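You operate a simulated robot arm through the tools that you are given. There is no shell and no other tool. Be economical: measure what you need, move in short steps, check, and stop when the job is done.

You are at the controls of a simulated two-armed robot. One attempt, no reset.

Task
Clean the white strip, roll the grey lined sheet smooth and lap them.
Fine: grey pad and green roller, both back; strip on the sheet's yellow line. Set down upright: green roller. What is to be rubbed or washed off counts as gone when no trace of it is left.

It is judged by the outcome, as a careful person would: the job done as asked, and still so three seconds after it is handed in. It fails if anything else is knocked over, pushed out of place, dropped, spilled or broken. Flat cloth is picked up by pressing the open fingertips on it (5 to 10 N) and closing them slowly along it; thin cloth reads only 2 to 8 mm in the jaws.

Robot
Two 7-joint arms with three-finger grippers on one trunk, on a base that drives. Base frame: it is fixed to the floor where the robot stands at the start and does not move with it; the origin is under the middle of the robot, x ahead of it, y to its left, z up. Units: mm, degrees, N and s.
The left shoulder is at the start at [28, 154, 1042], the right one opposite. With the tool pointing down near the work surface each hand reaches from about 100 to 440 mm from the robot's upright axis, wherever it stands, measured 20 degrees to its own side. Places, roughly: blue roller [-1250, -500, 500]; plain strip (15x20x3 cm) [-1600, -900, 800]; strip with bubbles (15x20x3 cm) [-1600, -1200, 800]; strip with waves (15x20x3 cm) [-1600, -1400, 800]; white cloth [-1250, -250, 250]. Payload 2.69 kg a hand.
Tool frame (each hand has its own): the origin (TCP) lies between the finger pads and is the grasp point; the fingertips stand 29 mm ahead of it; z points along the fingers, y is the line along which they close. The gripper opens to 120 mm. The gripper's body begins 78 mm behind the TCP.
Orientation is that of the tool frame in the base frame, as a unit quaternion [x, y, z, w]. With the fingers straight down and closing along the base's y, the tool's x points along the base's -x, its y along +y and its z along -z.

Tools
- The arms move only by the tool drive_tool. It takes "left_commands", "right_commands" or both (then of equal length, played together; a hand with none holds still); each is a list that holds one entry, the list of rows, each a list of 7 numbers: the opening in per cent of the stroke, from 0 (shut) to 100 (fully open), then the shift along the tool's x, y, z in m, then the turn, a rotation vector about the tool's x, y, z in degrees. In form: [[[jaw, dx, dy, dz, rx, ry, rz], ...]]. A call has 1 to 20 rows; each row shifts and turns the commanded pose from where the row before left it, along the tool's axes as they then stand. Rows are played at 5 a second. More than 50 mm and 8.6 degrees between two rows, or a gripper value outside its range, and nothing of the call is played. Where a pose cannot be reached the arm comes as near as it can. A force on the tool above 40 N (or 10 N above the force at the start of the call, whichever is more), or a blocked arm, ends the call early, and 0.2 s more pass. The fingers move at their own pace and stop on an object; they squeeze with about 37 N. The grip force told is the motor's: it shows also when the fingers shut on nothing. Time passes only in rows, and 0.2 s behind the last, so rows that do not move let the fingers close. The reply holds the time, the measured pose of the TCP, the force on the tool along the base axes, the opening and the grip force, in the units named above and with some noise, with the torque about the TCP (base axes, N m) and any sound that the robot's microphone picked up.
- Cameras (640 x 400 px; columns grow to the right, rows downward): "scene" is now at [134.5, -14.3, 1214.1]; the picture's right is [-0.29, -0.96, 0.00], its down [-0.24, 0.07, -0.97] and it looks along [0.93, -0.28, -0.25] (base axes); focal length 223 px, centre (320, 200). "left" rides on the left gripper at [63, 0, -104] in its tool frame; the picture's right is [-0.01, 1.00, 0.00], its down [-0.83, 0.00, -0.56] and it looks along [-0.56, 0.00, 0.83] (tool axes); focal length 275 px, centre (320, 200). "right" rides on the right gripper at [63, 0, -104] in its tool frame; the picture's right is [0.00, 1.00, 0.00], its down [-0.83, 0.00, -0.56] and it looks along [-0.56, 0.00, 0.83] (tool axes); focal length 275 px, centre (320, 200). There is no depth. A picture from a camera that has moved, and an enlarged one, comes with that camera's place and axes in the base frame and with its lens. The place of the scene camera against the robot may be out by one fixed shift of up to 18 mm in any direction.
- grab_frame(camera): a new picture of that camera. No time passes.
- slide_trunk(by): slides the trunk up (or, below 0, down) by that many mm; the arms and the scene camera ride with it, the base frame stays. It gives what a move gives, with no picture.
- steer(legs): drives the robot by 1 to 6 legs, each [ahead, left, turn to the left] in mm, mm and degrees, along the robot's own axes; the way and the turn of a leg run together, so that a leg with both is an arc; at most 1500 mm and 180 degrees a leg. The arms and the cameras ride along, it lands a little off, and it stops where it bumps. It gives what a move gives.
- aim_head(pan, tilt): turns the head with the scene camera to pan (to the left, within 80 degrees either way) and tilt (down, from -29 to 69), counted from straight ahead of the robot. It gives what a move gives.
- enlarge(camera, box): a new picture of the part [left, top, right, bottom] of that camera's present view, enlarged. No time passes.
- finish_job(): hands the job in; it is judged then, once.

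Go step by step. Nothing tells you exact positions but the pictures and the camera data: compare them with the known pose of the tool, close in by small moves and look again before you grip or let go. The budget is 120 turns and 92 pictures, counting those below and the enlarged ones. Unless the task says otherwise, let go and move clear before handing in, and close with one line.

The tools are called after "Call:" as a command line: name --argument value ..., lists and objects as JSON in quotes. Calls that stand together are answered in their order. drive_tool: Moves the arms, as the interface text tells. Its arguments: {"type":"object","properties":{"left_commands":{"type":"array","items":{"type":"array","items":{"type":"array","items":{"type":"number"}}}},"right_commands":{"type":"array","items":{"type":"array","items":{"type":"array","items":{"type":"number"}}}}},"required":[]} The other tools are called the same way: slide_trunk (by) slides the trunk up or down; steer (legs) drives the base; aim_head (pan, tilt) turns the head that bears the scene camera; grab_frame (camera) takes a picture; enlarge (camera, box) takes an enlarged picture of a part of a camera's view; finish_job () hands the job in.

At the start:

```text
clock: 0.0
left_position: [281.2, 0.1, 1132.7]
left_orientation: [-0.001, 1.0, 0.0, -0.001]
left_contact_force: [0.5, 1.2, 0.5]
left_moment: [-0.01, 0.02, 0.02]
left_opening: 120.2
left_grip_force: 0.0
right_position: [320.9, -347.9, 1086.9]
right_orientation: [0.0, 1.0, 0.0, -0.001]
right_contact_force: [0.4, 0.3, 0.8]
right_moment: [-0.02, 0.01, -0.03]
right_opening: 120.2
right_grip_force: 0.0
trunk travel left (down, up): [-405.0, 33.0]
robot x, y, heading: [0.6, 1.2, -0.2]
head pan, tilt: [-14.5, 33.3]
```

scene: 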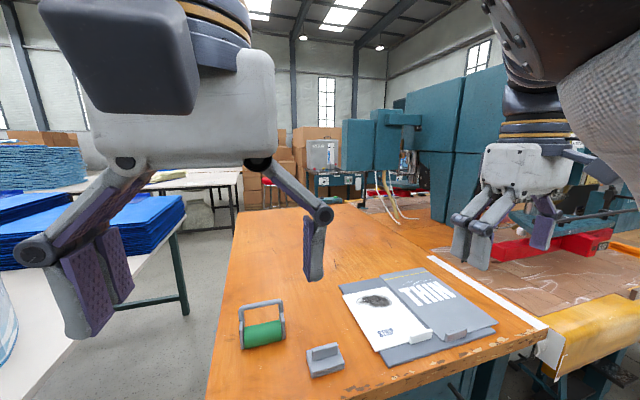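
right: 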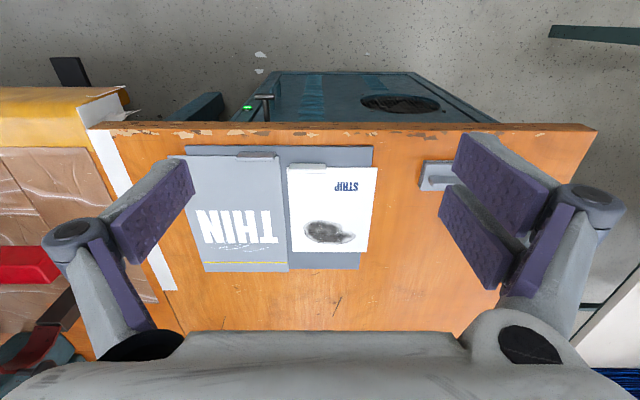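
left: 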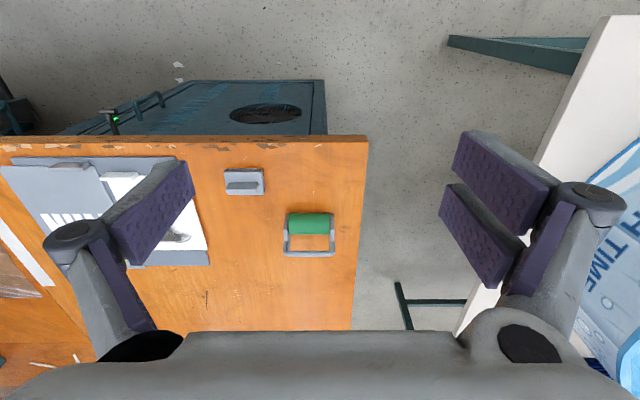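

I see a work table ahead with the grey lined sheet, the stained white strip, a grey pad and a green roller. I'll look closer before moving anything.

Call:
aim_head --pan -20 --tilt 50

Call:
enlarge --camera "right" --box '[160, 120, 480, 320]'

Call:
enlarge --camera "left" --box '[160, 120, 400, 270]'

Call:
grab_frame --camera "scene"

```text
clock: 0.8
left_position: [281.1, -0.4, 1132.7]
left_orientation: [-0.001, 1.0, 0.0, 0.0]
left_contact_force: [1.0, 0.1, -0.8]
left_moment: [0.01, -0.02, -0.03]
left_opening: 119.9
left_grip_force: 0.0
right_position: [321.2, -348.9, 1084.9]
right_orientation: [0.0, 1.0, 0.002, -0.001]
right_contact_force: [0.1, 0.9, 0.6]
right_moment: [0.01, -0.01, 0.0]
right_opening: 119.7
right_grip_force: 0.0
trunk travel left (down, up): [-405.0, 33.0]
robot x, y, heading: [-0.7, -1.5, -0.0]
head pan, tilt: [-20.0, 50.0]
```

```text
2.00 times, centred on (320, 220) of right
camera zoom: at [258.6, -349.8, 1190.3], right [0.0, 1.0, 0.0], down [0.83, 0.0, 0.55], along [0.55, 0.0, -0.83], focal length 551 px, centre (320, 160)
```

zoom: 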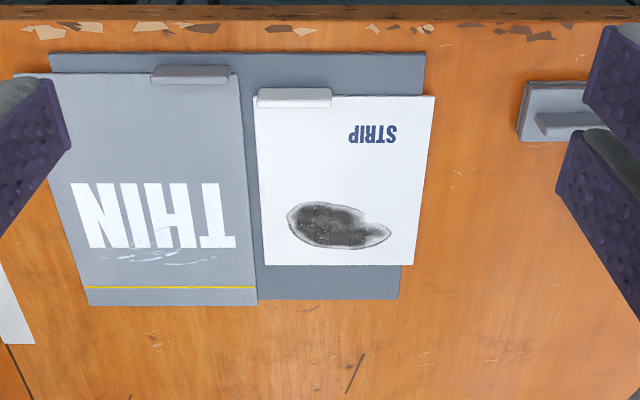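

```text
2.67 times, centred on (280, 195) of left
camera zoom: at [217.3, -0.3, 1236.9], right [0.0, 1.0, 0.0], down [0.83, 0.0, 0.56], along [0.56, 0.0, -0.83], focal length 734 px, centre (427, 213)
```

zoom: 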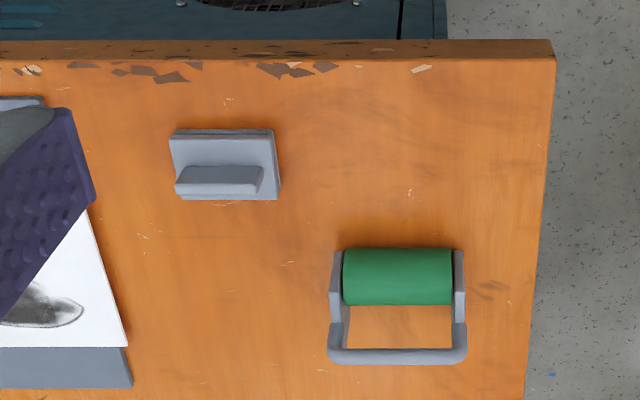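

```text
86 pictures are left
camera scene: at [134.7, -13.8, 1211.9], right [-0.28, -0.96, 0.0], down [-0.26, 0.08, -0.96], along [0.92, -0.27, -0.27], focal length 223 px, centre (320, 200)
```

scene: 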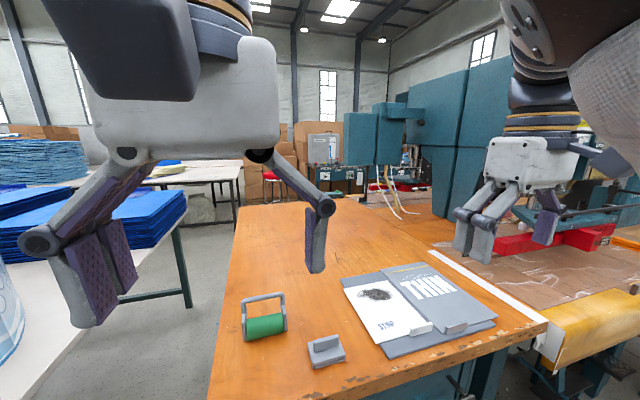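

The white strip lies right of the pad on a grey mat, and the THIN sheet (with a yellow line at its far end) sits further right. The table top seems to be at z≈780 and its near edge at x≈415. I'll check the head camera for the gap in front of the base.

Call:
aim_head --pan -30 --tilt 69

Call:
drive_tool --right_commands '[[[100, 0, 0, 0, 0, 0, 0], [100, 0, 0, 0, 0, 0, 0]]]'

Call:
grab_frame --camera "scene"

```text
clock: 1.6
left_position: [282.0, -0.3, 1132.4]
left_orientation: [-0.001, 1.0, 0.0, 0.0]
left_contact_force: [-0.4, 1.2, -0.5]
left_moment: [-0.01, -0.01, 0.02]
left_opening: 120.0
left_grip_force: 0.2
right_position: [321.7, -349.1, 1085.8]
right_orientation: [0.001, 1.0, 0.003, -0.001]
right_contact_force: [0.2, -0.8, 1.2]
right_moment: [-0.01, 0.0, -0.02]
right_opening: 120.2
right_grip_force: 0.0
trunk travel left (down, up): [-405.0, 33.0]
robot x, y, heading: [-1.6, 0.0, -0.2]
head pan, tilt: [-30.0, 68.8]
```

```text
clock: 2.2
left_position: [281.5, 0.7, 1131.1]
left_orientation: [-0.001, 1.0, 0.001, 0.0]
left_contact_force: [0.2, -0.5, -0.5]
left_moment: [0.0, -0.02, -0.02]
left_opening: 120.2
left_grip_force: 0.1
right_position: [321.5, -350.1, 1085.6]
right_orientation: [0.002, 1.0, 0.003, -0.001]
right_contact_force: [-0.3, 0.0, 0.2]
right_moment: [0.02, 0.0, 0.0]
right_opening: 120.0
right_grip_force: 0.1
trunk travel left (down, up): [-405.0, 33.0]
robot x, y, heading: [-2.0, 1.0, 0.0]
head pan, tilt: [-30.0, 68.8]
```

```text
85 pictures are left
camera scene: at [134.5, -14.5, 1211.8], right [-0.29, -0.96, 0.0], down [-0.26, 0.08, -0.96], along [0.92, -0.28, -0.27], focal length 223 px, centre (320, 200)
```

scene: 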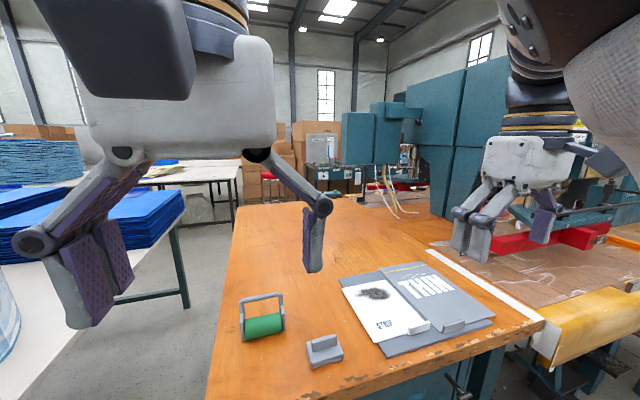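

The head readback changes but the picture stays the same, so I'll rely on the wrist cameras. Next I'll check what stands in front of the table before driving closer.

Call:
enlarge --camera "right" --box '[160, 0, 640, 300]'

Call:
enlarge --camera "scene" --box '[200, 240, 560, 400]'

```text
1.33 times, centred on (400, 150) of right
camera zoom: at [258.4, -350.2, 1190.3], right [0.0, 1.0, 0.01], down [0.83, 0.0, 0.55], along [0.55, 0.01, -0.83], focal length 367 px, centre (213, 267)
```

zoom: 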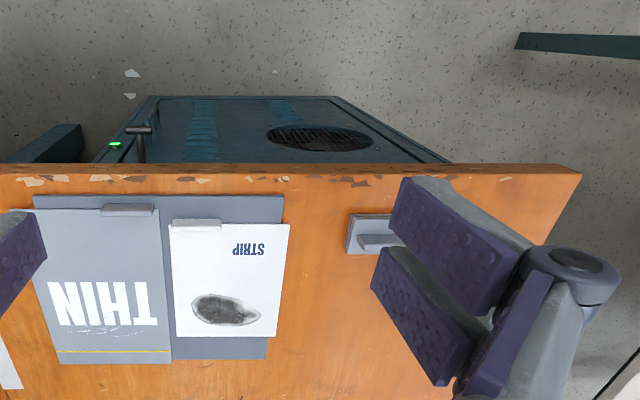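

```text
1.78 times, centred on (380, 320) of scene
camera zoom: at [134.5, -14.5, 1211.8], right [-0.29, -0.96, 0.0], down [-0.26, 0.08, -0.96], along [0.92, -0.28, -0.27], focal length 396 px, centre (213, -13)
```

zoom: 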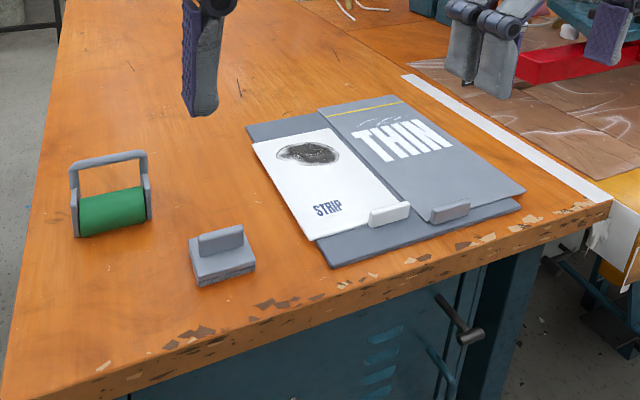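

The cabinet front is at about x≈437, so I'll drive sideways and forward in steps, hands held high, to see how close the base gets.

Call:
steer --legs '[[60, -280, 0]]'

Call:
steer --legs '[[60, 0, 0]]'

Call:
grab_frame --camera "left"

```text
clock: 4.9
left_position: [341.9, -274.4, 1132.3]
left_orientation: [-0.001, 1.0, 0.0, 0.001]
left_contact_force: [-0.2, -0.1, 0.0]
left_moment: [0.03, 0.01, -0.01]
left_opening: 120.0
left_grip_force: 0.0
right_position: [382.0, -623.7, 1085.4]
right_orientation: [0.0, 1.0, 0.004, -0.001]
right_contact_force: [0.1, -0.2, 0.1]
right_moment: [0.02, -0.01, 0.05]
right_opening: 120.1
right_grip_force: 0.0
trunk travel left (down, up): [-405.0, 33.0]
robot x, y, heading: [60.4, -274.4, -0.0]
head pan, tilt: [-30.0, 68.8]
```

```text
clock: 5.9
left_position: [403.2, -273.8, 1132.5]
left_orientation: [-0.002, 1.0, 0.0, 0.0]
left_contact_force: [1.0, 0.2, -0.4]
left_moment: [0.01, 0.04, -0.02]
left_opening: 120.0
left_grip_force: 0.1
right_position: [442.9, -624.4, 1083.4]
right_orientation: [0.002, 1.0, 0.008, -0.002]
right_contact_force: [0.8, 0.0, 0.0]
right_moment: [0.0, 0.03, 0.0]
right_opening: 120.0
right_grip_force: 0.1
trunk travel left (down, up): [-405.0, 33.0]
robot x, y, heading: [121.2, -274.0, -0.0]
head pan, tilt: [-30.0, 68.8]
```

```text
82 pictures are left
camera left: at [338.4, -273.8, 1236.8], right [0.0, 1.0, 0.0], down [0.83, 0.0, 0.56], along [0.56, 0.0, -0.83], focal length 275 px, centre (320, 200)
```

left: 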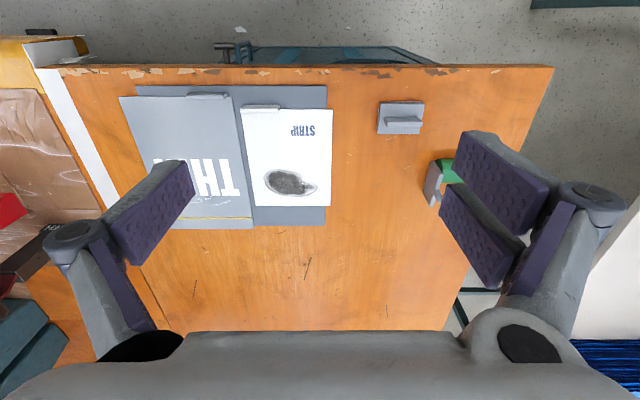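

No bump yet; the base is at x=121. I'll creep further.

Call:
steer --legs '[[50, 0, 0]]'

Call:
steer --legs '[[30, 0, 0]]'

```text
clock: 6.8
left_position: [452.9, -273.7, 1132.2]
left_orientation: [-0.002, 1.0, -0.001, 0.001]
left_contact_force: [-0.3, 1.0, 0.0]
left_moment: [0.02, 0.04, 0.01]
left_opening: 120.2
left_grip_force: 0.1
right_position: [492.1, -625.4, 1082.9]
right_orientation: [0.004, 1.0, 0.012, -0.002]
right_contact_force: [0.8, 1.0, 0.7]
right_moment: [-0.03, 0.04, 0.0]
right_opening: 120.1
right_grip_force: 0.0
trunk travel left (down, up): [-405.0, 33.0]
robot x, y, heading: [170.4, -274.1, 0.2]
head pan, tilt: [-30.0, 68.8]
```

```text
clock: 7.8
left_position: [476.3, -273.5, 1133.5]
left_orientation: [-0.003, 1.0, 0.0, 0.001]
left_contact_force: [-0.5, -0.7, -0.9]
left_moment: [0.03, -0.08, 0.04]
left_opening: 120.1
left_grip_force: 0.1
right_position: [515.1, -628.1, 1078.6]
right_orientation: [0.007, 1.0, 0.021, -0.004]
right_contact_force: [-1.2, 0.3, -0.6]
right_moment: [0.01, -0.06, 0.01]
right_opening: 119.9
right_grip_force: 0.0
trunk travel left (down, up): [-405.0, 33.0]
robot x, y, heading: [195.0, -270.9, 0.4]
head pan, tilt: [-30.0, 68.8]
stopped in leg 1: the robot was blocked; the commanded pose is now the measured one
```

The base is blocked at x≈195 by the cabinet, so that is as near as it gets. I'll now lower the right hand above the sheet to see the creases and the yellow line.

Call:
steer --legs '[[-4, 0, 0]]'

Call:
drive_tool --right_commands '[[[100, 0, 0.04, 0.04, 0, 0, 0], [100, 0, 0.04, 0.04, 0, 0, 0], [100, 0, 0.04, 0.04, 0, 0, 0], [100, 0, 0.04, 0.03, 0, 0, 0], [100, 0, 0, 0, 0, 0, 0]]]'

Call:
grab_frame --camera "right"

```text
clock: 8.5
left_position: [473.9, -272.8, 1132.5]
left_orientation: [-0.003, 1.0, 0.0, 0.0]
left_contact_force: [0.3, -0.4, -0.4]
left_moment: [-0.01, -0.04, 0.04]
left_opening: 119.8
left_grip_force: 0.0
right_position: [512.0, -628.5, 1077.7]
right_orientation: [0.007, 1.0, 0.021, -0.005]
right_contact_force: [0.4, -0.5, 0.1]
right_moment: [0.0, 0.01, -0.02]
right_opening: 119.9
right_grip_force: 0.0
trunk travel left (down, up): [-405.0, 33.0]
robot x, y, heading: [192.3, -272.3, 0.1]
head pan, tilt: [-30.0, 68.8]
```

```text
refused: row 1 steps farther than a row can; nothing moved
```

```text
81 pictures are left
camera right: at [450.1, -631.9, 1183.5], right [0.01, 1.0, 0.04], down [0.84, -0.03, 0.55], along [0.55, 0.03, -0.84], focal length 275 px, centre (320, 200)
```

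right: 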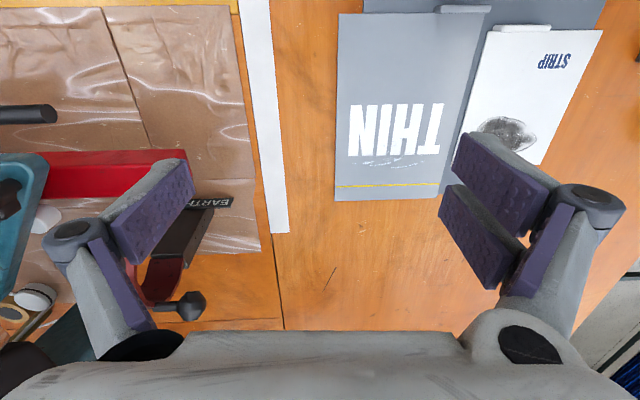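

The step was just over the limit, so I'll repeat with shorter rows.

Call:
drive_tool --right_commands '[[[100, 0, 0.035, 0.03, 0, 0, 0], [100, 0, 0.035, 0.03, 0, 0, 0], [100, 0, 0.035, 0.03, 0, 0, 0], [100, 0, 0.035, 0.03, 0, 0, 0], [100, 0, 0.0, 0.03, 0, 0, 0], [100, 0, 0, 0, 0, 0, 0]]]'

Call:
grab_frame --camera "right"

```text
clock: 9.9
left_position: [473.3, -273.0, 1131.5]
left_orientation: [-0.003, 1.0, 0.0, 0.0]
left_contact_force: [-0.8, -0.7, 1.1]
left_moment: [-0.02, -0.03, 0.02]
left_opening: 119.8
left_grip_force: 0.0
right_position: [560.3, -528.8, 918.4]
right_orientation: [0.007, 1.0, 0.02, -0.004]
right_contact_force: [-1.2, -0.2, -0.4]
right_moment: [-0.01, -0.01, -0.02]
right_opening: 119.9
right_grip_force: 0.1
right hand out of reach, approached as far as the arm can: row 1, 2, 3, 4
trunk travel left (down, up): [-405.0, 33.0]
robot x, y, heading: [191.3, -273.6, 0.4]
head pan, tilt: [-30.0, 68.8]
```

```text
80 pictures are left
camera right: at [497.9, -531.8, 1023.8], right [0.01, 1.0, 0.04], down [0.84, -0.03, 0.55], along [0.55, 0.03, -0.84], focal length 275 px, centre (320, 200)
```

right: 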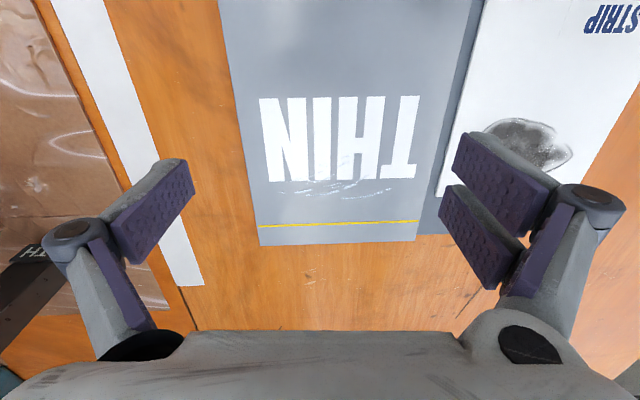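

Call:
enlarge --camera "right" --box '[210, 60, 450, 260]'

```text
2.00 times, centred on (330, 160) of right
camera zoom: at [497.9, -531.8, 1023.8], right [0.01, 1.0, 0.04], down [0.84, -0.03, 0.55], along [0.55, 0.03, -0.84], focal length 551 px, centre (300, 280)
```

zoom: 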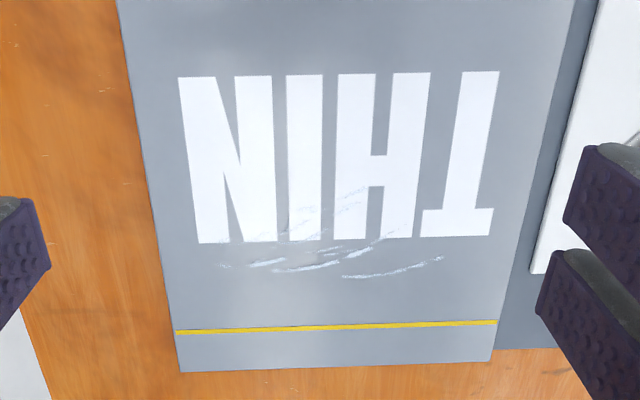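

The wrinkles cover about x 600–657, y −567…−449, and the yellow line is at x≈685. To get the right shoulder further forward for reach, I'll raise the hand, back off, turn the robot left about 45° and come in again.

Call:
drive_tool --right_commands '[[[100, 0.03, 0, -0.03, 0, 0, 0], [100, 0.04, 0, -0.02, 0, 0, 0], [100, 0, 0, 0, 0, 0, 0]]]'

Call:
steer --legs '[[-60, 0, 0], [0, 0, 45]]'

Call:
steer --legs '[[21, -21, 0]]'

Call:
steer --legs '[[18, -18, 0]]'

```text
clock: 10.7
left_position: [473.5, -272.3, 1132.5]
left_orientation: [-0.002, 1.0, 0.0, 0.0]
left_contact_force: [0.4, -0.5, 0.3]
left_moment: [-0.02, -0.05, 0.04]
left_opening: 120.1
left_grip_force: 0.1
right_position: [526.9, -568.1, 947.3]
right_orientation: [0.007, 1.0, 0.023, -0.005]
right_contact_force: [-0.3, 0.6, 0.1]
right_moment: [-0.01, -0.01, -0.03]
right_opening: 119.8
right_grip_force: 0.1
right hand out of reach, approached as far as the arm can: row 1, 2
trunk travel left (down, up): [-405.0, 33.0]
robot x, y, heading: [191.7, -273.0, 0.2]
head pan, tilt: [-30.0, 68.8]
```

```text
clock: 13.8
left_position: [329.0, -74.0, 1132.5]
left_orientation: [-0.385, 0.923, 0.0, 0.0]
left_contact_force: [-0.6, -0.8, -0.1]
left_moment: [0.02, 0.01, -0.01]
left_opening: 120.3
left_grip_force: 0.1
right_position: [574.3, -245.9, 946.9]
right_orientation: [-0.375, 0.927, 0.018, -0.013]
right_contact_force: [0.6, 0.0, 0.0]
right_moment: [0.03, 0.01, -0.02]
right_opening: 119.9
right_grip_force: 0.1
trunk travel left (down, up): [-405.0, 33.0]
robot x, y, heading: [129.2, -273.5, 45.0]
head pan, tilt: [-30.0, 68.8]
```

```text
clock: 14.6
left_position: [359.9, -74.6, 1131.9]
left_orientation: [-0.384, 0.923, 0.0, 0.001]
left_contact_force: [0.6, 0.0, -0.9]
left_moment: [0.0, -0.01, -0.01]
left_opening: 120.4
left_grip_force: 0.0
right_position: [603.8, -245.2, 946.1]
right_orientation: [-0.375, 0.927, 0.02, -0.014]
right_contact_force: [0.5, 0.0, -0.4]
right_moment: [0.0, 0.08, -0.03]
right_opening: 120.1
right_grip_force: 0.0
trunk travel left (down, up): [-405.0, 33.0]
robot x, y, heading: [156.5, -275.8, 45.1]
head pan, tilt: [-30.0, 68.8]
```

```text
clock: 15.4
left_position: [384.5, -73.5, 1133.0]
left_orientation: [-0.385, 0.923, 0.0, 0.0]
left_contact_force: [1.2, 0.7, -0.3]
left_moment: [0.0, 0.02, 0.02]
left_opening: 120.2
left_grip_force: 0.0
right_position: [629.2, -244.6, 944.6]
right_orientation: [-0.374, 0.927, 0.02, -0.016]
right_contact_force: [0.4, -0.2, 0.4]
right_moment: [-0.03, 0.02, -0.03]
right_opening: 119.9
right_grip_force: 0.1
trunk travel left (down, up): [-405.0, 33.0]
robot x, y, heading: [187.2, -272.5, 45.1]
head pan, tilt: [-30.0, 68.8]
```

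The base clears the cabinet in this heading too. I'll square the right tool with the base axes and bring it above the pad.

Call:
drive_tool --right_commands '[[[100, 0, 0, 0, 0.39, -0.31, 7.32], [100, 0, 0, 0, 0.39, -0.31, 7.32], [100, 0, 0, 0, 0.39, -0.31, 7.32], [100, 0, 0, 0, 0.39, -0.31, 7.32], [100, 0, 0, 0, 0.39, -0.31, 7.32], [100, 0, 0, 0, 0.39, -0.31, 7.32], [100, 0.037, 0.025, 0, 0, 0, 0], [100, 0.037, 0.025, 0, 0, 0, 0], [100, 0.037, 0.025, 0, 0, 0, 0], [100, 0.037, 0.025, 0, 0, 0, 0], [100, 0, 0, 0, 0, 0, 0]]]'

Call:
grab_frame --camera "right"

```text
clock: 17.8
left_position: [383.7, -74.6, 1131.8]
left_orientation: [-0.385, 0.923, 0.0, 0.001]
left_contact_force: [-0.9, -0.7, 0.2]
left_moment: [0.0, 0.03, -0.06]
left_opening: 120.0
left_grip_force: 0.0
right_position: [576.5, -128.4, 884.4]
right_orientation: [0.002, 1.0, -0.003, -0.006]
right_contact_force: [-0.1, 0.6, -0.6]
right_moment: [0.0, 0.01, 0.01]
right_opening: 119.9
right_grip_force: 0.2
right hand out of reach, approached as far as the arm can: row 3, 5, 7, 8, 9, 10
trunk travel left (down, up): [-405.0, 33.0]
robot x, y, heading: [185.2, -273.1, 44.9]
head pan, tilt: [-30.0, 68.8]
```

```text
78 pictures are left
camera right: at [514.8, -127.0, 990.8], right [0.0, 1.0, -0.01], down [0.84, 0.0, 0.55], along [0.55, 0.0, -0.84], focal length 275 px, centre (320, 200)
```

right: 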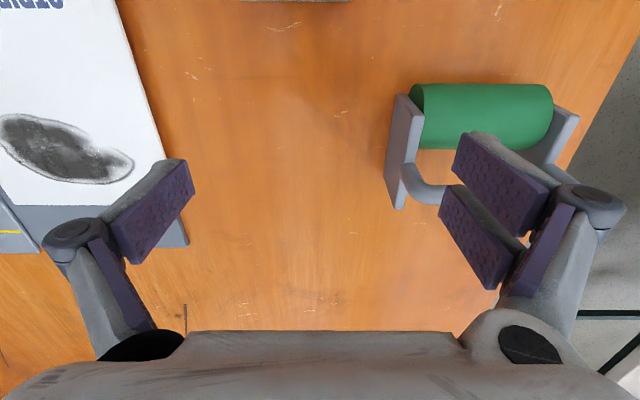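

Nearer in at that height the arm is out of reach. I'll drive the base back ~90 mm so the pad falls under the hand, first lifting slightly.

Call:
drive_tool --right_commands '[[[100, 0, 0, -0.02, 0, 0, 0], [100, 0, 0, -0.02, 0, 0, 0], [100, 0, 0, 0, 0, 0, 0]]]'

Call:
steer --legs '[[-52, 74, 0]]'

Call:
grab_frame --camera "right"

```text
clock: 18.6
left_position: [384.9, -73.5, 1131.5]
left_orientation: [-0.385, 0.923, 0.0, 0.0]
left_contact_force: [0.3, 0.0, -0.5]
left_moment: [-0.01, 0.02, 0.01]
left_opening: 120.0
left_grip_force: 0.1
right_position: [592.7, -118.6, 913.9]
right_orientation: [0.001, 1.0, -0.003, -0.005]
right_contact_force: [0.5, -0.4, 0.5]
right_moment: [0.01, -0.01, 0.03]
right_opening: 120.1
right_grip_force: 0.0
right hand out of reach, approached as far as the arm can: row 1, 2
trunk travel left (down, up): [-405.0, 33.0]
robot x, y, heading: [183.4, -271.1, 45.1]
head pan, tilt: [-30.0, 68.8]
```

```text
clock: 19.9
left_position: [295.9, -59.8, 1132.4]
left_orientation: [-0.386, 0.923, 0.0, 0.001]
left_contact_force: [-0.9, 0.3, -0.1]
left_moment: [-0.01, 0.0, -0.04]
left_opening: 120.0
left_grip_force: 0.0
right_position: [504.0, -105.0, 914.0]
right_orientation: [-0.001, 1.0, -0.003, -0.003]
right_contact_force: [-1.2, 0.5, 0.0]
right_moment: [0.03, -0.02, 0.03]
right_opening: 120.1
right_grip_force: 0.0
trunk travel left (down, up): [-405.0, 33.0]
robot x, y, heading: [98.4, -260.1, 45.3]
head pan, tilt: [-30.0, 68.8]
```

```text
77 pictures are left
camera right: at [442.1, -103.5, 1019.4], right [0.0, 1.0, 0.0], down [0.84, 0.01, 0.55], along [0.55, 0.0, -0.84], focal length 275 px, centre (320, 200)
```

right: 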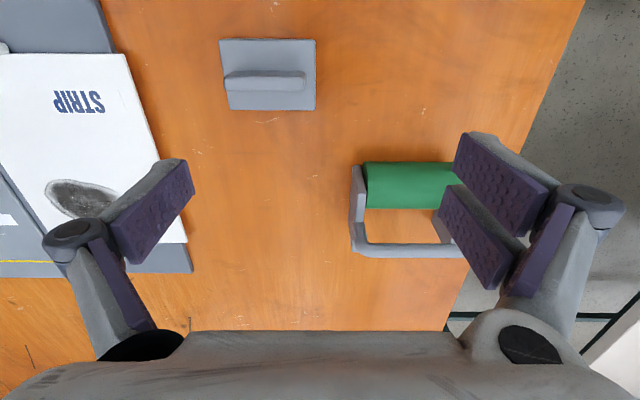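

The pad is centred at about (479, −143), its ridge running from y≈−169 to −114. I'll centre the hand on it and go down partway.

Call:
drive_tool --right_commands '[[[100, 0.026, -0.037, 0, 0, 0, 0], [100, 0, 0, 0.04, 0, 0, 0], [85, 0, 0, 0.02, 0, 0, 0], [85, 0, 0, 0, 0, 0, 0]]]'

Call:
grab_frame --camera "right"

```text
clock: 20.9
left_position: [296.6, -58.9, 1130.8]
left_orientation: [-0.385, 0.923, 0.001, -0.001]
left_contact_force: [6.6, 5.1, -18.7]
left_moment: [0.52, -0.37, 0.05]
left_opening: 120.1
left_grip_force: 0.1
right_position: [503.7, -131.2, 838.8]
right_orientation: [0.001, 1.0, -0.001, -0.003]
right_contact_force: [-0.1, 0.1, 0.4]
right_moment: [-0.01, -0.03, 0.04]
right_opening: 101.9
right_grip_force: 0.0
right hand out of reach, approached as far as the arm can: row 1
trunk travel left (down, up): [-405.0, 33.0]
robot x, y, heading: [98.2, -262.4, 45.0]
head pan, tilt: [-30.0, 68.8]
```

```text
76 pictures are left
camera right: at [441.0, -130.6, 943.2], right [0.0, 1.0, 0.0], down [0.84, 0.01, 0.55], along [0.55, 0.0, -0.84], focal length 275 px, centre (320, 200)
```

right: 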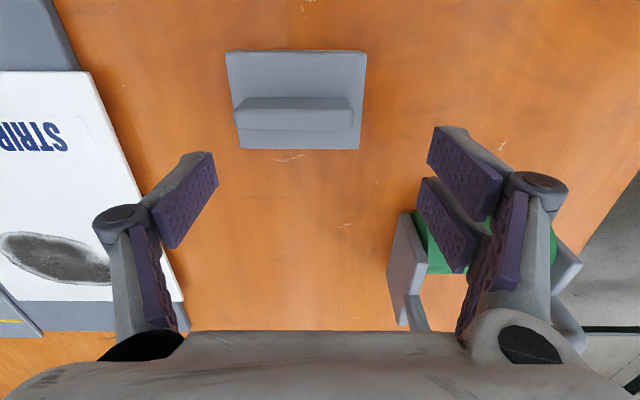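

The left hand reads a force, so the right arm is probably leaning on it. I'll move the left hand away to the left.

Call:
drive_tool --left_commands '[[[100, 0, 0.045, 0, 0, 0, 0], [100, 0, 0.045, 0, 0, 0, 0], [100, 0, 0.045, 0, 0, 0, 0], [100, 0, 0.045, 0, 0, 0, 0], [100, 0, 0.045, 0, 0, 0, 0], [100, 0, 0, 0, 0, 0, 0]]]'

Call:
grab_frame --camera "scene"

```text
clock: 22.3
left_position: [136.5, 101.0, 1135.5]
left_orientation: [-0.385, 0.923, -0.001, 0.0]
left_contact_force: [-1.0, 0.5, -1.3]
left_moment: [-0.02, 0.02, 0.02]
left_opening: 120.1
left_grip_force: 0.0
right_position: [503.5, -131.3, 838.5]
right_orientation: [0.0, 1.0, -0.003, -0.004]
right_contact_force: [-0.7, 0.7, 0.3]
right_moment: [0.03, -0.03, 0.0]
right_opening: 101.7
right_grip_force: 0.0
trunk travel left (down, up): [-405.0, 33.0]
robot x, y, heading: [100.0, -258.8, 45.0]
head pan, tilt: [-30.0, 68.8]
```

```text
75 pictures are left
camera scene: at [211.6, -196.2, 1171.4], right [0.26, -0.97, 0.0], down [-0.64, -0.17, -0.75], along [0.72, 0.19, -0.66], focal length 223 px, centre (320, 200)
```

scene: 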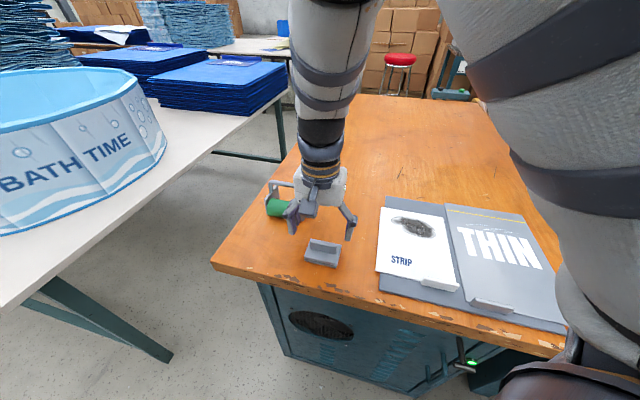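

The force is gone and the scene camera has now caught up. I'll centre the hand on the pad at this height.

Call:
drive_tool --right_commands '[[[85, 0.012, -0.006, 0, 0, 0, 0], [85, 0.012, -0.005, 0, 0, 0, 0], [85, 0, 0, 0, 0, 0, 0], [85, 0, 0, 0, 0, 0, 0]]]'

Call:
grab_frame --camera "right"

```text
clock: 23.3
left_position: [136.5, 100.3, 1134.2]
left_orientation: [-0.386, 0.923, 0.0, 0.0]
left_contact_force: [-0.2, 0.1, 0.3]
left_moment: [0.01, 0.0, 0.02]
left_opening: 119.8
left_grip_force: 0.0
right_position: [477.1, -143.1, 834.9]
right_orientation: [0.0, 1.0, -0.004, -0.007]
right_contact_force: [0.8, 0.2, -0.2]
right_moment: [0.0, 0.0, -0.02]
right_opening: 102.1
right_grip_force: 0.1
trunk travel left (down, up): [-405.0, 33.0]
robot x, y, heading: [98.8, -259.6, 45.1]
head pan, tilt: [-30.0, 68.8]
```

```text
74 pictures are left
camera right: at [416.0, -142.8, 941.1], right [0.0, 1.0, -0.01], down [0.84, 0.01, 0.55], along [0.55, 0.0, -0.84], focal length 275 px, centre (320, 200)
```

right: 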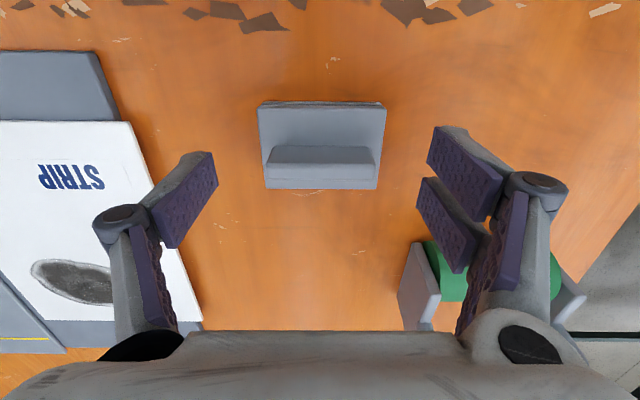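

Call:
enlarge --camera "right" --box '[220, 80, 420, 205]'

Call:
enlarge --camera "scene" --box '[240, 160, 400, 280]'

```text
3.20 times, centred on (320, 142) of right
camera zoom: at [416.0, -142.8, 941.1], right [0.0, 1.0, -0.01], down [0.84, 0.01, 0.55], along [0.55, 0.0, -0.84], focal length 881 px, centre (320, 384)
```

zoom: 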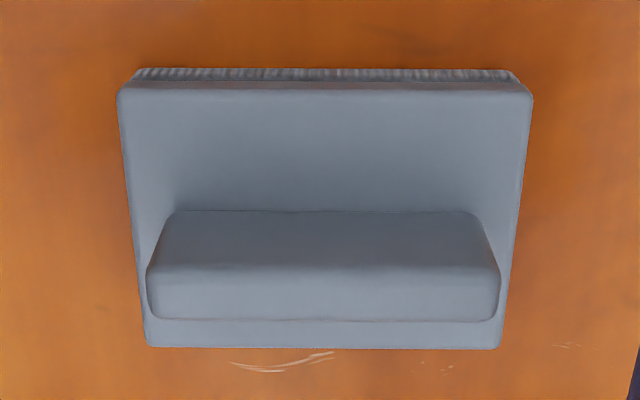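

```text
3.33 times, centred on (320, 220) of scene
camera zoom: at [216.4, -200.2, 1181.1], right [0.2, -0.98, 0.0], down [-0.56, -0.11, -0.82], along [0.8, 0.16, -0.57], focal length 743 px, centre (320, 133)
```

zoom: 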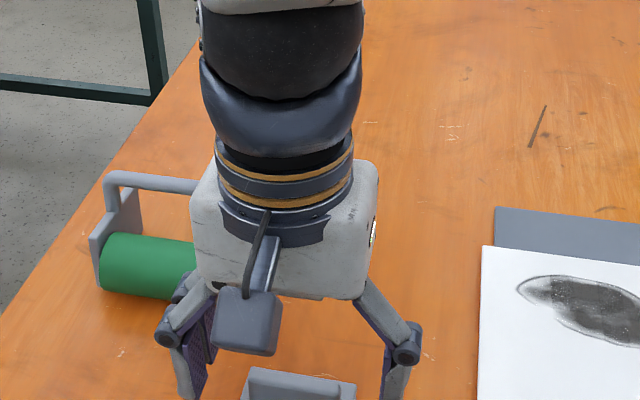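

The ridge spans x 474–485, y −169…−115, with its top at z≈818 and the plate top at z≈797. I'll descend slightly and close on the ridge ends.

Call:
drive_tool --right_commands '[[[70, -0.002, 0, 0.003, 0, 0, 0], [60, 0, 0.0, 0.003, 0, 0, 0], [60, 0, 0, 0, 0, 0, 0]]]'

Call:
enlarge --camera "right" --box '[160, 80, 480, 280]'

```text
clock: 24.1
left_position: [136.6, 99.1, 1133.8]
left_orientation: [-0.385, 0.923, 0.0, 0.0]
left_contact_force: [-0.3, -0.3, -0.7]
left_moment: [0.0, -0.03, -0.03]
left_opening: 120.0
left_grip_force: 0.0
right_position: [479.5, -143.9, 831.9]
right_orientation: [0.0, 1.0, -0.002, -0.004]
right_contact_force: [0.3, 0.8, 1.1]
right_moment: [0.0, -0.02, -0.01]
right_opening: 71.8
right_grip_force: 0.1
trunk travel left (down, up): [-405.0, 33.0]
robot x, y, heading: [94.9, -256.7, 45.3]
head pan, tilt: [-30.0, 68.8]
```

```text
2.00 times, centred on (320, 180) of right
camera zoom: at [418.1, -142.4, 936.7], right [-0.01, 1.0, -0.01], down [0.84, 0.01, 0.55], along [0.55, 0.0, -0.84], focal length 551 px, centre (320, 240)
```

zoom: 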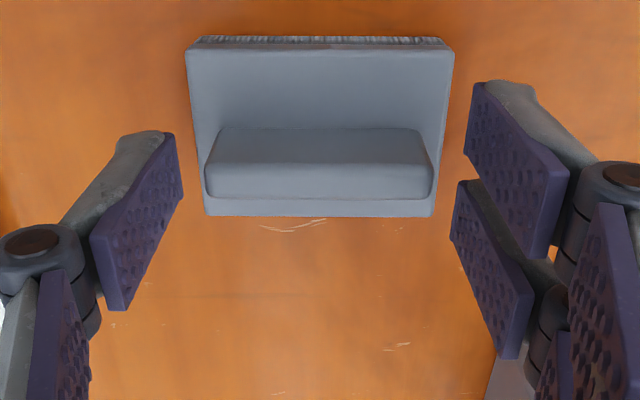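

Call:
drive_tool --right_commands '[[[50, 0, 0, 0, 0, 0, 0], [40, 0, 0, 0, 0, 0, 0], [30, 0, 0, 0, 0, 0, 0], [30, 0, 0, 0, 0, 0, 0]]]'

Call:
enlarge --camera "right" --box '[160, 80, 480, 280]'

```text
clock: 25.1
left_position: [136.1, 99.4, 1134.7]
left_orientation: [-0.384, 0.923, 0.0, -0.001]
left_contact_force: [-0.1, -0.5, 0.7]
left_moment: [-0.03, -0.02, -0.01]
left_opening: 120.1
left_grip_force: 0.1
right_position: [480.3, -143.5, 831.5]
right_orientation: [0.0, 1.0, -0.002, -0.005]
right_contact_force: [0.6, 0.0, 2.2]
right_moment: [-0.01, -0.04, 0.02]
right_opening: 55.0
right_grip_force: 37.2
trunk travel left (down, up): [-405.0, 33.0]
robot x, y, heading: [95.9, -258.4, 45.4]
head pan, tilt: [-30.0, 68.8]
```

```text
2.00 times, centred on (320, 180) of right
camera zoom: at [418.3, -142.5, 936.7], right [0.0, 1.0, 0.0], down [0.84, 0.01, 0.55], along [0.55, 0.0, -0.84], focal length 551 px, centre (320, 240)
```

zoom: 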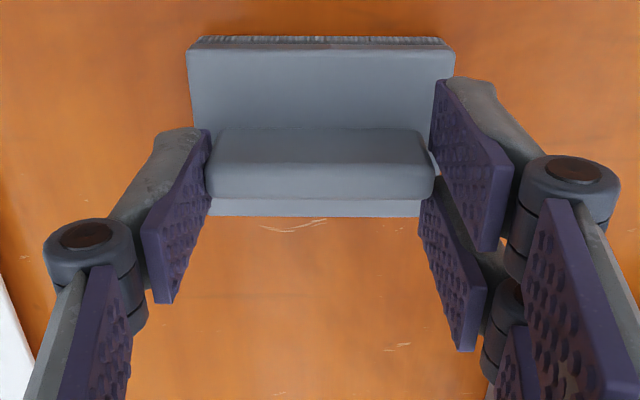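

The pad is gripped. I'll lift it, check, and drive the base so that the stain lies within easy reach.

Call:
drive_tool --right_commands '[[[30, 0, 0, -0.02, 0, 0, 0], [30, 0, 0, -0.03, 0, 0, 0], [30, 0, 0, 0, 0, 0, 0]]]'

Call:
steer --legs '[[-38, -163, 0]]'

Call:
grab_frame --camera "right"

```text
clock: 25.9
left_position: [135.8, 99.6, 1133.9]
left_orientation: [-0.385, 0.923, 0.0, 0.0]
left_contact_force: [1.0, -0.6, 0.7]
left_moment: [0.02, -0.02, 0.01]
left_opening: 120.1
left_grip_force: 0.0
right_position: [485.4, -140.8, 871.5]
right_orientation: [0.003, 1.0, -0.001, -0.012]
right_contact_force: [0.6, -0.2, -0.1]
right_moment: [0.01, -0.03, -0.01]
right_opening: 54.7
right_grip_force: 37.5
right hand out of reach, approached as far as the arm can: row 2
trunk travel left (down, up): [-405.0, 33.0]
robot x, y, heading: [95.2, -258.0, 45.1]
head pan, tilt: [-30.0, 68.8]
```

```text
clock: 27.8
left_position: [224.7, -43.7, 1134.2]
left_orientation: [-0.385, 0.923, 0.0, -0.001]
left_contact_force: [0.5, -0.5, -0.7]
left_moment: [-0.02, 0.01, 0.01]
left_opening: 120.0
left_grip_force: 0.0
right_position: [576.1, -283.1, 873.4]
right_orientation: [0.001, 1.0, -0.002, -0.01]
right_contact_force: [-0.5, -0.4, -0.6]
right_moment: [0.04, -0.02, 0.01]
right_opening: 54.8
right_grip_force: 36.8
trunk travel left (down, up): [-405.0, 33.0]
robot x, y, heading: [186.3, -401.8, 44.9]
head pan, tilt: [-30.0, 68.8]
```

```text
69 pictures are left
camera right: at [514.7, -282.9, 979.0], right [0.0, 1.0, 0.0], down [0.84, 0.0, 0.54], along [0.54, 0.0, -0.84], focal length 275 px, centre (320, 200)
```

right: 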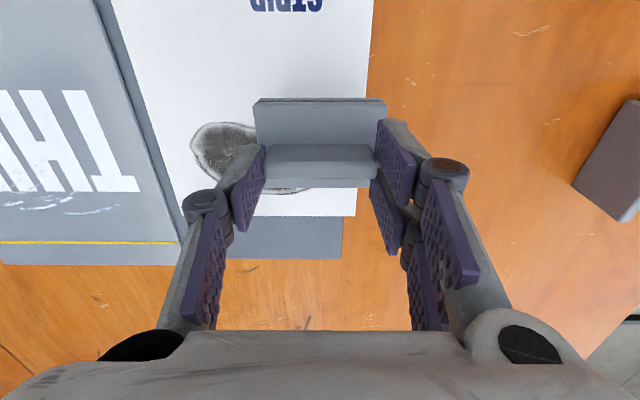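

The pad is held level; the stain spans x 572–630, y −380…−288. I'll go above its centre and descend until light contact.

Call:
drive_tool --right_commands '[[[30, -0.012, -0.024, 0, 0, -0.6, 0], [30, -0.012, -0.025, 0, 0, 0, 0], [30, 0, 0, 0.015, 0, 0, 0], [30, 0, 0, 0.01, 0, 0, 0], [30, 0, 0, 0.003, 0, 0, 0], [30, 0, 0, 0, 0, 0, 0]]]'

```text
clock: 29.2
left_position: [225.2, -43.1, 1133.9]
left_orientation: [-0.385, 0.923, 0.0, 0.001]
left_contact_force: [0.6, 0.3, 0.3]
left_moment: [-0.03, 0.01, 0.0]
left_opening: 119.7
left_grip_force: 0.1
right_position: [599.2, -331.9, 844.1]
right_orientation: [0.002, 1.0, -0.003, -0.005]
right_contact_force: [-0.9, -0.3, -0.1]
right_moment: [-0.04, -0.03, 0.01]
right_opening: 54.5
right_grip_force: 37.0
trunk travel left (down, up): [-405.0, 33.0]
robot x, y, heading: [185.6, -399.4, 44.8]
head pan, tilt: [-30.0, 68.8]
```

Call:
drive_tool --right_commands '[[[30, 0, 0, 0.002, 0, 0, 0], [30, 0, 0, 0.002, 0, 0, 0], [30, 0, 0, 0, 0, 0, 0]]]'

Call:
enlarge --camera "right" --box '[160, 80, 480, 280]'

```text
clock: 30.0
left_position: [223.6, -45.0, 1135.4]
left_orientation: [-0.386, 0.923, 0.0, 0.001]
left_contact_force: [0.7, 0.3, -0.3]
left_moment: [0.0, -0.01, 0.02]
left_opening: 120.1
left_grip_force: 0.0
right_position: [599.1, -333.0, 843.1]
right_orientation: [0.001, 1.0, -0.001, -0.002]
right_contact_force: [2.2, -1.4, 32.7]
right_moment: [-0.22, 0.28, -0.03]
right_opening: 54.6
right_grip_force: 37.3
trunk travel left (down, up): [-405.0, 33.0]
robot x, y, heading: [184.6, -402.4, 45.2]
head pan, tilt: [-30.0, 68.8]
```

```text
2.00 times, centred on (320, 180) of right
camera zoom: at [536.6, -331.9, 947.9], right [0.0, 1.0, 0.0], down [0.83, 0.0, 0.55], along [0.55, 0.0, -0.83], focal length 551 px, centre (320, 240)
```

zoom: 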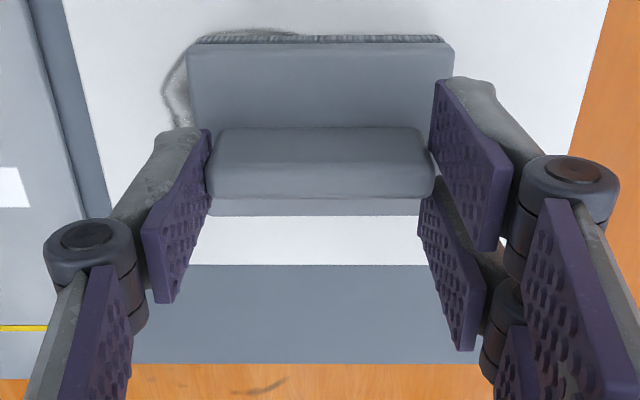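

Contact is at about z=843, pressing rather hard. I'll ease to about 10 N and rub gently in short strokes, then look.

Call:
drive_tool --right_commands '[[[30, 0, 0, -0.002, 0, 0, 0], [30, 0, -0.012, 0, 0, 0, 0], [30, 0, -0.012, 0, 0, 0, 0], [30, 0, 0.012, 0, 0, 0, 0], [30, 0, 0.012, 0, 0, 0, 0], [30, 0, 0.012, 0, 0, 0, 0], [30, 0, 0.012, 0, 0, 0, 0], [30, 0, -0.012, 0, 0, 0, 0], [30, 0, -0.012, 0, 0, 0, 0], [30, 0, 0, 0, 0, 0, 0]]]'

Call:
enlarge --camera "right" --box '[160, 80, 480, 280]'

```text
clock: 32.2
left_position: [225.6, -42.3, 1134.3]
left_orientation: [-0.386, 0.923, 0.0, 0.0]
left_contact_force: [0.0, 0.5, -0.1]
left_moment: [-0.02, -0.05, 0.0]
left_opening: 120.1
left_grip_force: 0.1
right_position: [597.9, -330.7, 843.4]
right_orientation: [0.001, 1.0, -0.002, -0.003]
right_contact_force: [0.6, 7.6, 13.7]
right_moment: [0.4, 0.07, -0.04]
right_opening: 54.9
right_grip_force: 36.8
trunk travel left (down, up): [-405.0, 33.0]
robot x, y, heading: [184.8, -405.9, 45.1]
head pan, tilt: [-30.0, 68.8]
```

```text
2.00 times, centred on (320, 180) of right
camera zoom: at [536.1, -330.9, 948.1], right [0.0, 1.0, 0.0], down [0.83, 0.0, 0.55], along [0.55, 0.0, -0.83], focal length 551 px, centre (320, 240)
```

zoom: 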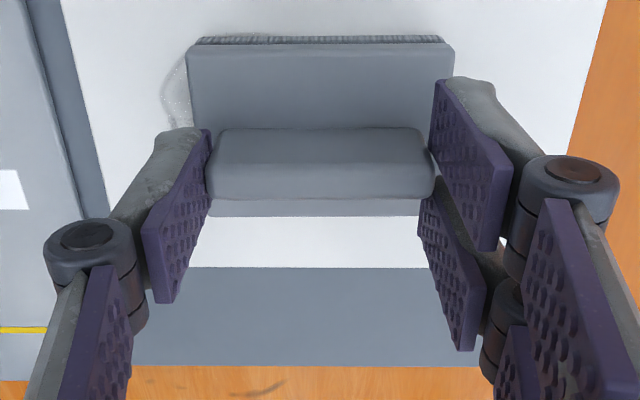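

The stain is fading and the strip stays put. I'll rub over a larger area, nearer and farther rows.

Call:
drive_tool --right_commands '[[[30, 0.014, -0.012, 0, 0, 0, 0], [30, 0, -0.018, 0, 0, 0, 0], [30, 0, 0.02, 0, 0, 0, 0], [30, 0, 0.02, 0, 0, 0, 0], [30, 0, 0.02, 0, 0, 0, 0], [30, 0, -0.02, 0, 0, 0, 0], [30, 0, -0.02, 0, 0, 0, 0], [30, 0, -0.02, 0, 0, 0, 0], [30, -0.014, 0, 0, 0, 0, 0], [30, 0, 0.02, 0, 0, 0, 0], [30, 0, 0.02, 0, 0, 0, 0], [30, 0, 0.02, 0, 0, 0, 0], [30, -0.014, 0, 0, 0, 0, 0], [30, 0, -0.02, 0, 0, 0, 0], [30, 0, -0.02, 0, 0, 0, 0], [30, 0, -0.02, 0, 0, 0, 0], [30, 0, 0.02, 0, 0, 0, 0], [30, 0, 0.02, 0, 0, 0, 0], [30, 0, 0.02, 0, 0, 0, 0], [30, 0, 0, -0.02, 0, 0, 0]]]'

Call:
enlarge --camera "right" --box '[100, 0, 480, 280]'

```text
clock: 36.4
left_position: [224.6, -44.6, 1133.9]
left_orientation: [-0.385, 0.923, -0.002, 0.001]
left_contact_force: [-0.7, -0.9, -0.2]
left_moment: [0.03, 0.01, 0.01]
left_opening: 119.9
left_grip_force: 0.0
right_position: [610.4, -303.8, 862.4]
right_orientation: [0.002, 1.0, -0.003, -0.007]
right_contact_force: [0.4, 0.3, 0.4]
right_moment: [0.03, 0.0, 0.01]
right_opening: 54.9
right_grip_force: 37.0
trunk travel left (down, up): [-405.0, 33.0]
robot x, y, heading: [184.3, -404.0, 45.2]
head pan, tilt: [-30.0, 68.8]
```

```text
1.43 times, centred on (290, 140) of right
camera zoom: at [549.5, -303.0, 968.2], right [0.0, 1.0, -0.01], down [0.84, 0.0, 0.55], along [0.55, 0.0, -0.84], focal length 393 px, centre (363, 286)
```

zoom: 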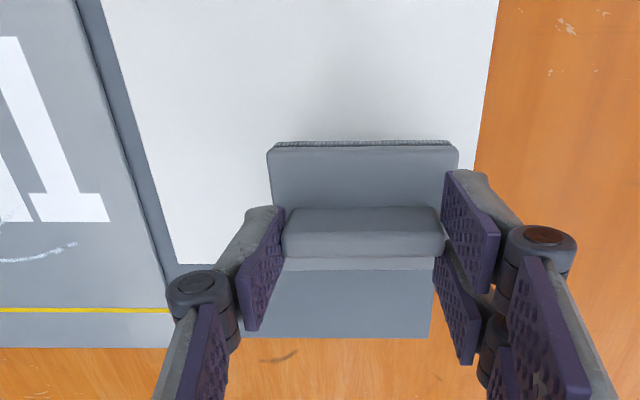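

Nearly all gone. I'll move the pad aside to see the whole strip.

Call:
drive_tool --right_commands '[[[30, 0.03, 0.02, -0.02, 0, 0, 0], [30, 0.03, 0.04, 0, 0, 0, 0], [30, 0.0, 0.04, 0, 0, 0, 0], [30, 0, 0, 0, 0, 0, 0]]]'

Call:
enlarge --camera "right" --box '[0, 0, 360, 300]'

```text
clock: 37.4
left_position: [225.9, -43.1, 1135.2]
left_orientation: [-0.385, 0.923, 0.0, 0.001]
left_contact_force: [-0.2, 0.2, -0.9]
left_moment: [0.02, 0.0, 0.01]
left_opening: 120.1
left_grip_force: 0.1
right_position: [558.0, -199.1, 880.7]
right_orientation: [0.001, 1.0, -0.002, -0.005]
right_contact_force: [0.7, 0.3, -0.1]
right_moment: [0.02, 0.01, 0.0]
right_opening: 54.5
right_grip_force: 37.2
right hand out of reach, approached as far as the arm can: row 2
trunk travel left (down, up): [-405.0, 33.0]
robot x, y, heading: [186.7, -407.3, 45.3]
head pan, tilt: [-30.0, 68.8]
```

```text
1.33 times, centred on (180, 150) of right
camera zoom: at [495.9, -198.4, 985.9], right [0.0, 1.0, -0.01], down [0.84, 0.0, 0.55], along [0.55, 0.0, -0.84], focal length 367 px, centre (507, 267)
```

zoom: 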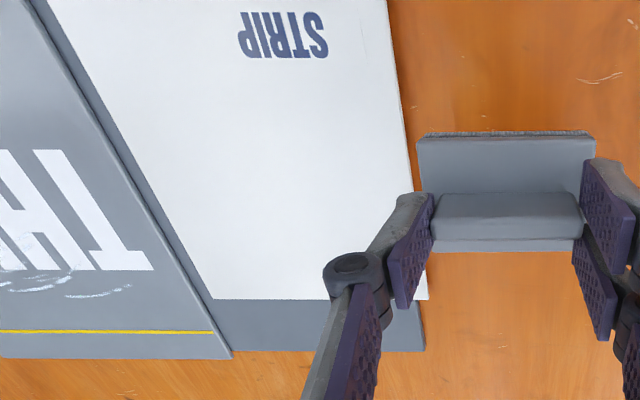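

Call:
enlarge --camera "right" --box '[80, 50, 320, 230]'

```text
2.22 times, centred on (200, 140) of right
camera zoom: at [495.9, -198.4, 985.9], right [0.0, 1.0, -0.01], down [0.84, 0.0, 0.55], along [0.55, 0.0, -0.84], focal length 612 px, centre (587, 333)
```

zoom: 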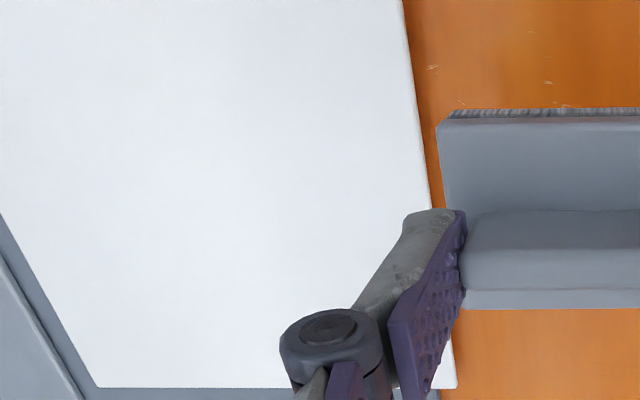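

The strip is clean with no trace. Now I'll take the pad back to its place.

Call:
drive_tool --right_commands '[[[30, -0.01, -0.045, 0, 0, 0, 0], [30, -0.01, -0.045, 0, 0, 0, 0], [30, 0, 0, 0, 0, 0, 0]]]'

Call:
steer --legs '[[41, 170, 0]]'

```text
clock: 38.2
left_position: [225.3, -43.9, 1133.6]
left_orientation: [-0.385, 0.923, -0.001, -0.001]
left_contact_force: [-0.1, 0.3, 0.7]
left_moment: [0.0, 0.01, -0.01]
left_opening: 120.0
left_grip_force: 0.1
right_position: [579.9, -289.3, 876.7]
right_orientation: [0.003, 1.0, -0.002, -0.01]
right_contact_force: [-0.1, 0.0, -0.4]
right_moment: [0.01, 0.03, -0.03]
right_opening: 54.6
right_grip_force: 36.5
right hand out of reach, approached as far as the arm can: row 2
trunk travel left (down, up): [-405.0, 33.0]
robot x, y, heading: [186.4, -404.2, 45.3]
head pan, tilt: [-30.0, 68.8]
```

```text
clock: 40.1
left_position: [130.3, 107.4, 1134.7]
left_orientation: [-0.386, 0.923, -0.001, 0.0]
left_contact_force: [-0.4, 0.8, -0.2]
left_moment: [-0.03, -0.02, -0.02]
left_opening: 120.1
left_grip_force: 0.1
right_position: [487.9, -137.8, 877.5]
right_orientation: [0.001, 1.0, -0.003, -0.009]
right_contact_force: [0.4, 0.2, 0.7]
right_moment: [-0.01, 0.01, -0.01]
right_opening: 54.7
right_grip_force: 37.1
trunk travel left (down, up): [-405.0, 33.0]
robot x, y, heading: [93.8, -252.7, 45.2]
head pan, tilt: [-30.0, 68.8]
```

Call:
drive_tool --right_commands '[[[30, 0, 0, 0.025, 0, 0, 0], [30, 0.0076, -0.0057, 0, 0, -0.4, 0], [30, 0, 0, 0.01, 0, 0, 0], [30, 0, 0, 0, 0, 0, 0]]]'

```text
clock: 41.1
left_position: [130.3, 105.9, 1133.8]
left_orientation: [-0.387, 0.922, -0.001, 0.0]
left_contact_force: [-0.5, -0.5, -0.7]
left_moment: [0.02, -0.02, -0.01]
left_opening: 120.0
left_grip_force: 0.1
right_position: [478.2, -145.6, 841.5]
right_orientation: [0.001, 1.0, -0.003, -0.005]
right_contact_force: [-0.8, -0.3, -0.8]
right_moment: [-0.02, 0.0, -0.04]
right_opening: 54.5
right_grip_force: 37.1
trunk travel left (down, up): [-405.0, 33.0]
robot x, y, heading: [93.2, -251.1, 45.2]
head pan, tilt: [-30.0, 68.8]
```

Call:
drive_tool --right_commands '[[[30, -0.002, 0.002, 0.005, 0, 0, 0], [30, 0, 0, 0.004, 0, 0, 0], [30, 0, 0, 0.001, 0, 0, 0], [30, 0, 0, 0, 0, 0, 0]]]'

```text
clock: 42.1
left_position: [130.7, 107.1, 1133.8]
left_orientation: [-0.387, 0.922, -0.001, 0.0]
left_contact_force: [-0.2, 0.1, 0.0]
left_moment: [0.0, -0.01, -0.01]
left_opening: 119.8
left_grip_force: 0.1
right_position: [480.1, -141.4, 830.5]
right_orientation: [0.001, 1.0, -0.003, -0.005]
right_contact_force: [0.3, -0.6, -0.5]
right_moment: [0.01, 0.02, -0.03]
right_opening: 54.6
right_grip_force: 37.1
trunk travel left (down, up): [-405.0, 33.0]
robot x, y, heading: [92.6, -251.8, 44.8]
head pan, tilt: [-30.0, 68.8]
```

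Call:
drive_tool --right_commands '[[[30, 0, -0.001, 0.001, 0, 0, 0], [30, 0, 0, 0.001, 0, 0, 0], [30, 0, 0, 0, 0, 0, 0]]]'

```text
clock: 42.9
left_position: [130.6, 106.0, 1133.9]
left_orientation: [-0.387, 0.922, -0.001, 0.001]
left_contact_force: [0.1, 0.3, 1.1]
left_moment: [0.03, 0.01, 0.0]
left_opening: 119.9
left_grip_force: 0.0
right_position: [480.8, -143.2, 830.9]
right_orientation: [0.001, 1.0, -0.001, -0.003]
right_contact_force: [1.4, -1.3, 19.0]
right_moment: [0.12, 0.04, -0.07]
right_opening: 54.6
right_grip_force: 37.0
trunk travel left (down, up): [-405.0, 33.0]
robot x, y, heading: [93.7, -254.3, 45.0]
head pan, tilt: [-30.0, 68.8]
```

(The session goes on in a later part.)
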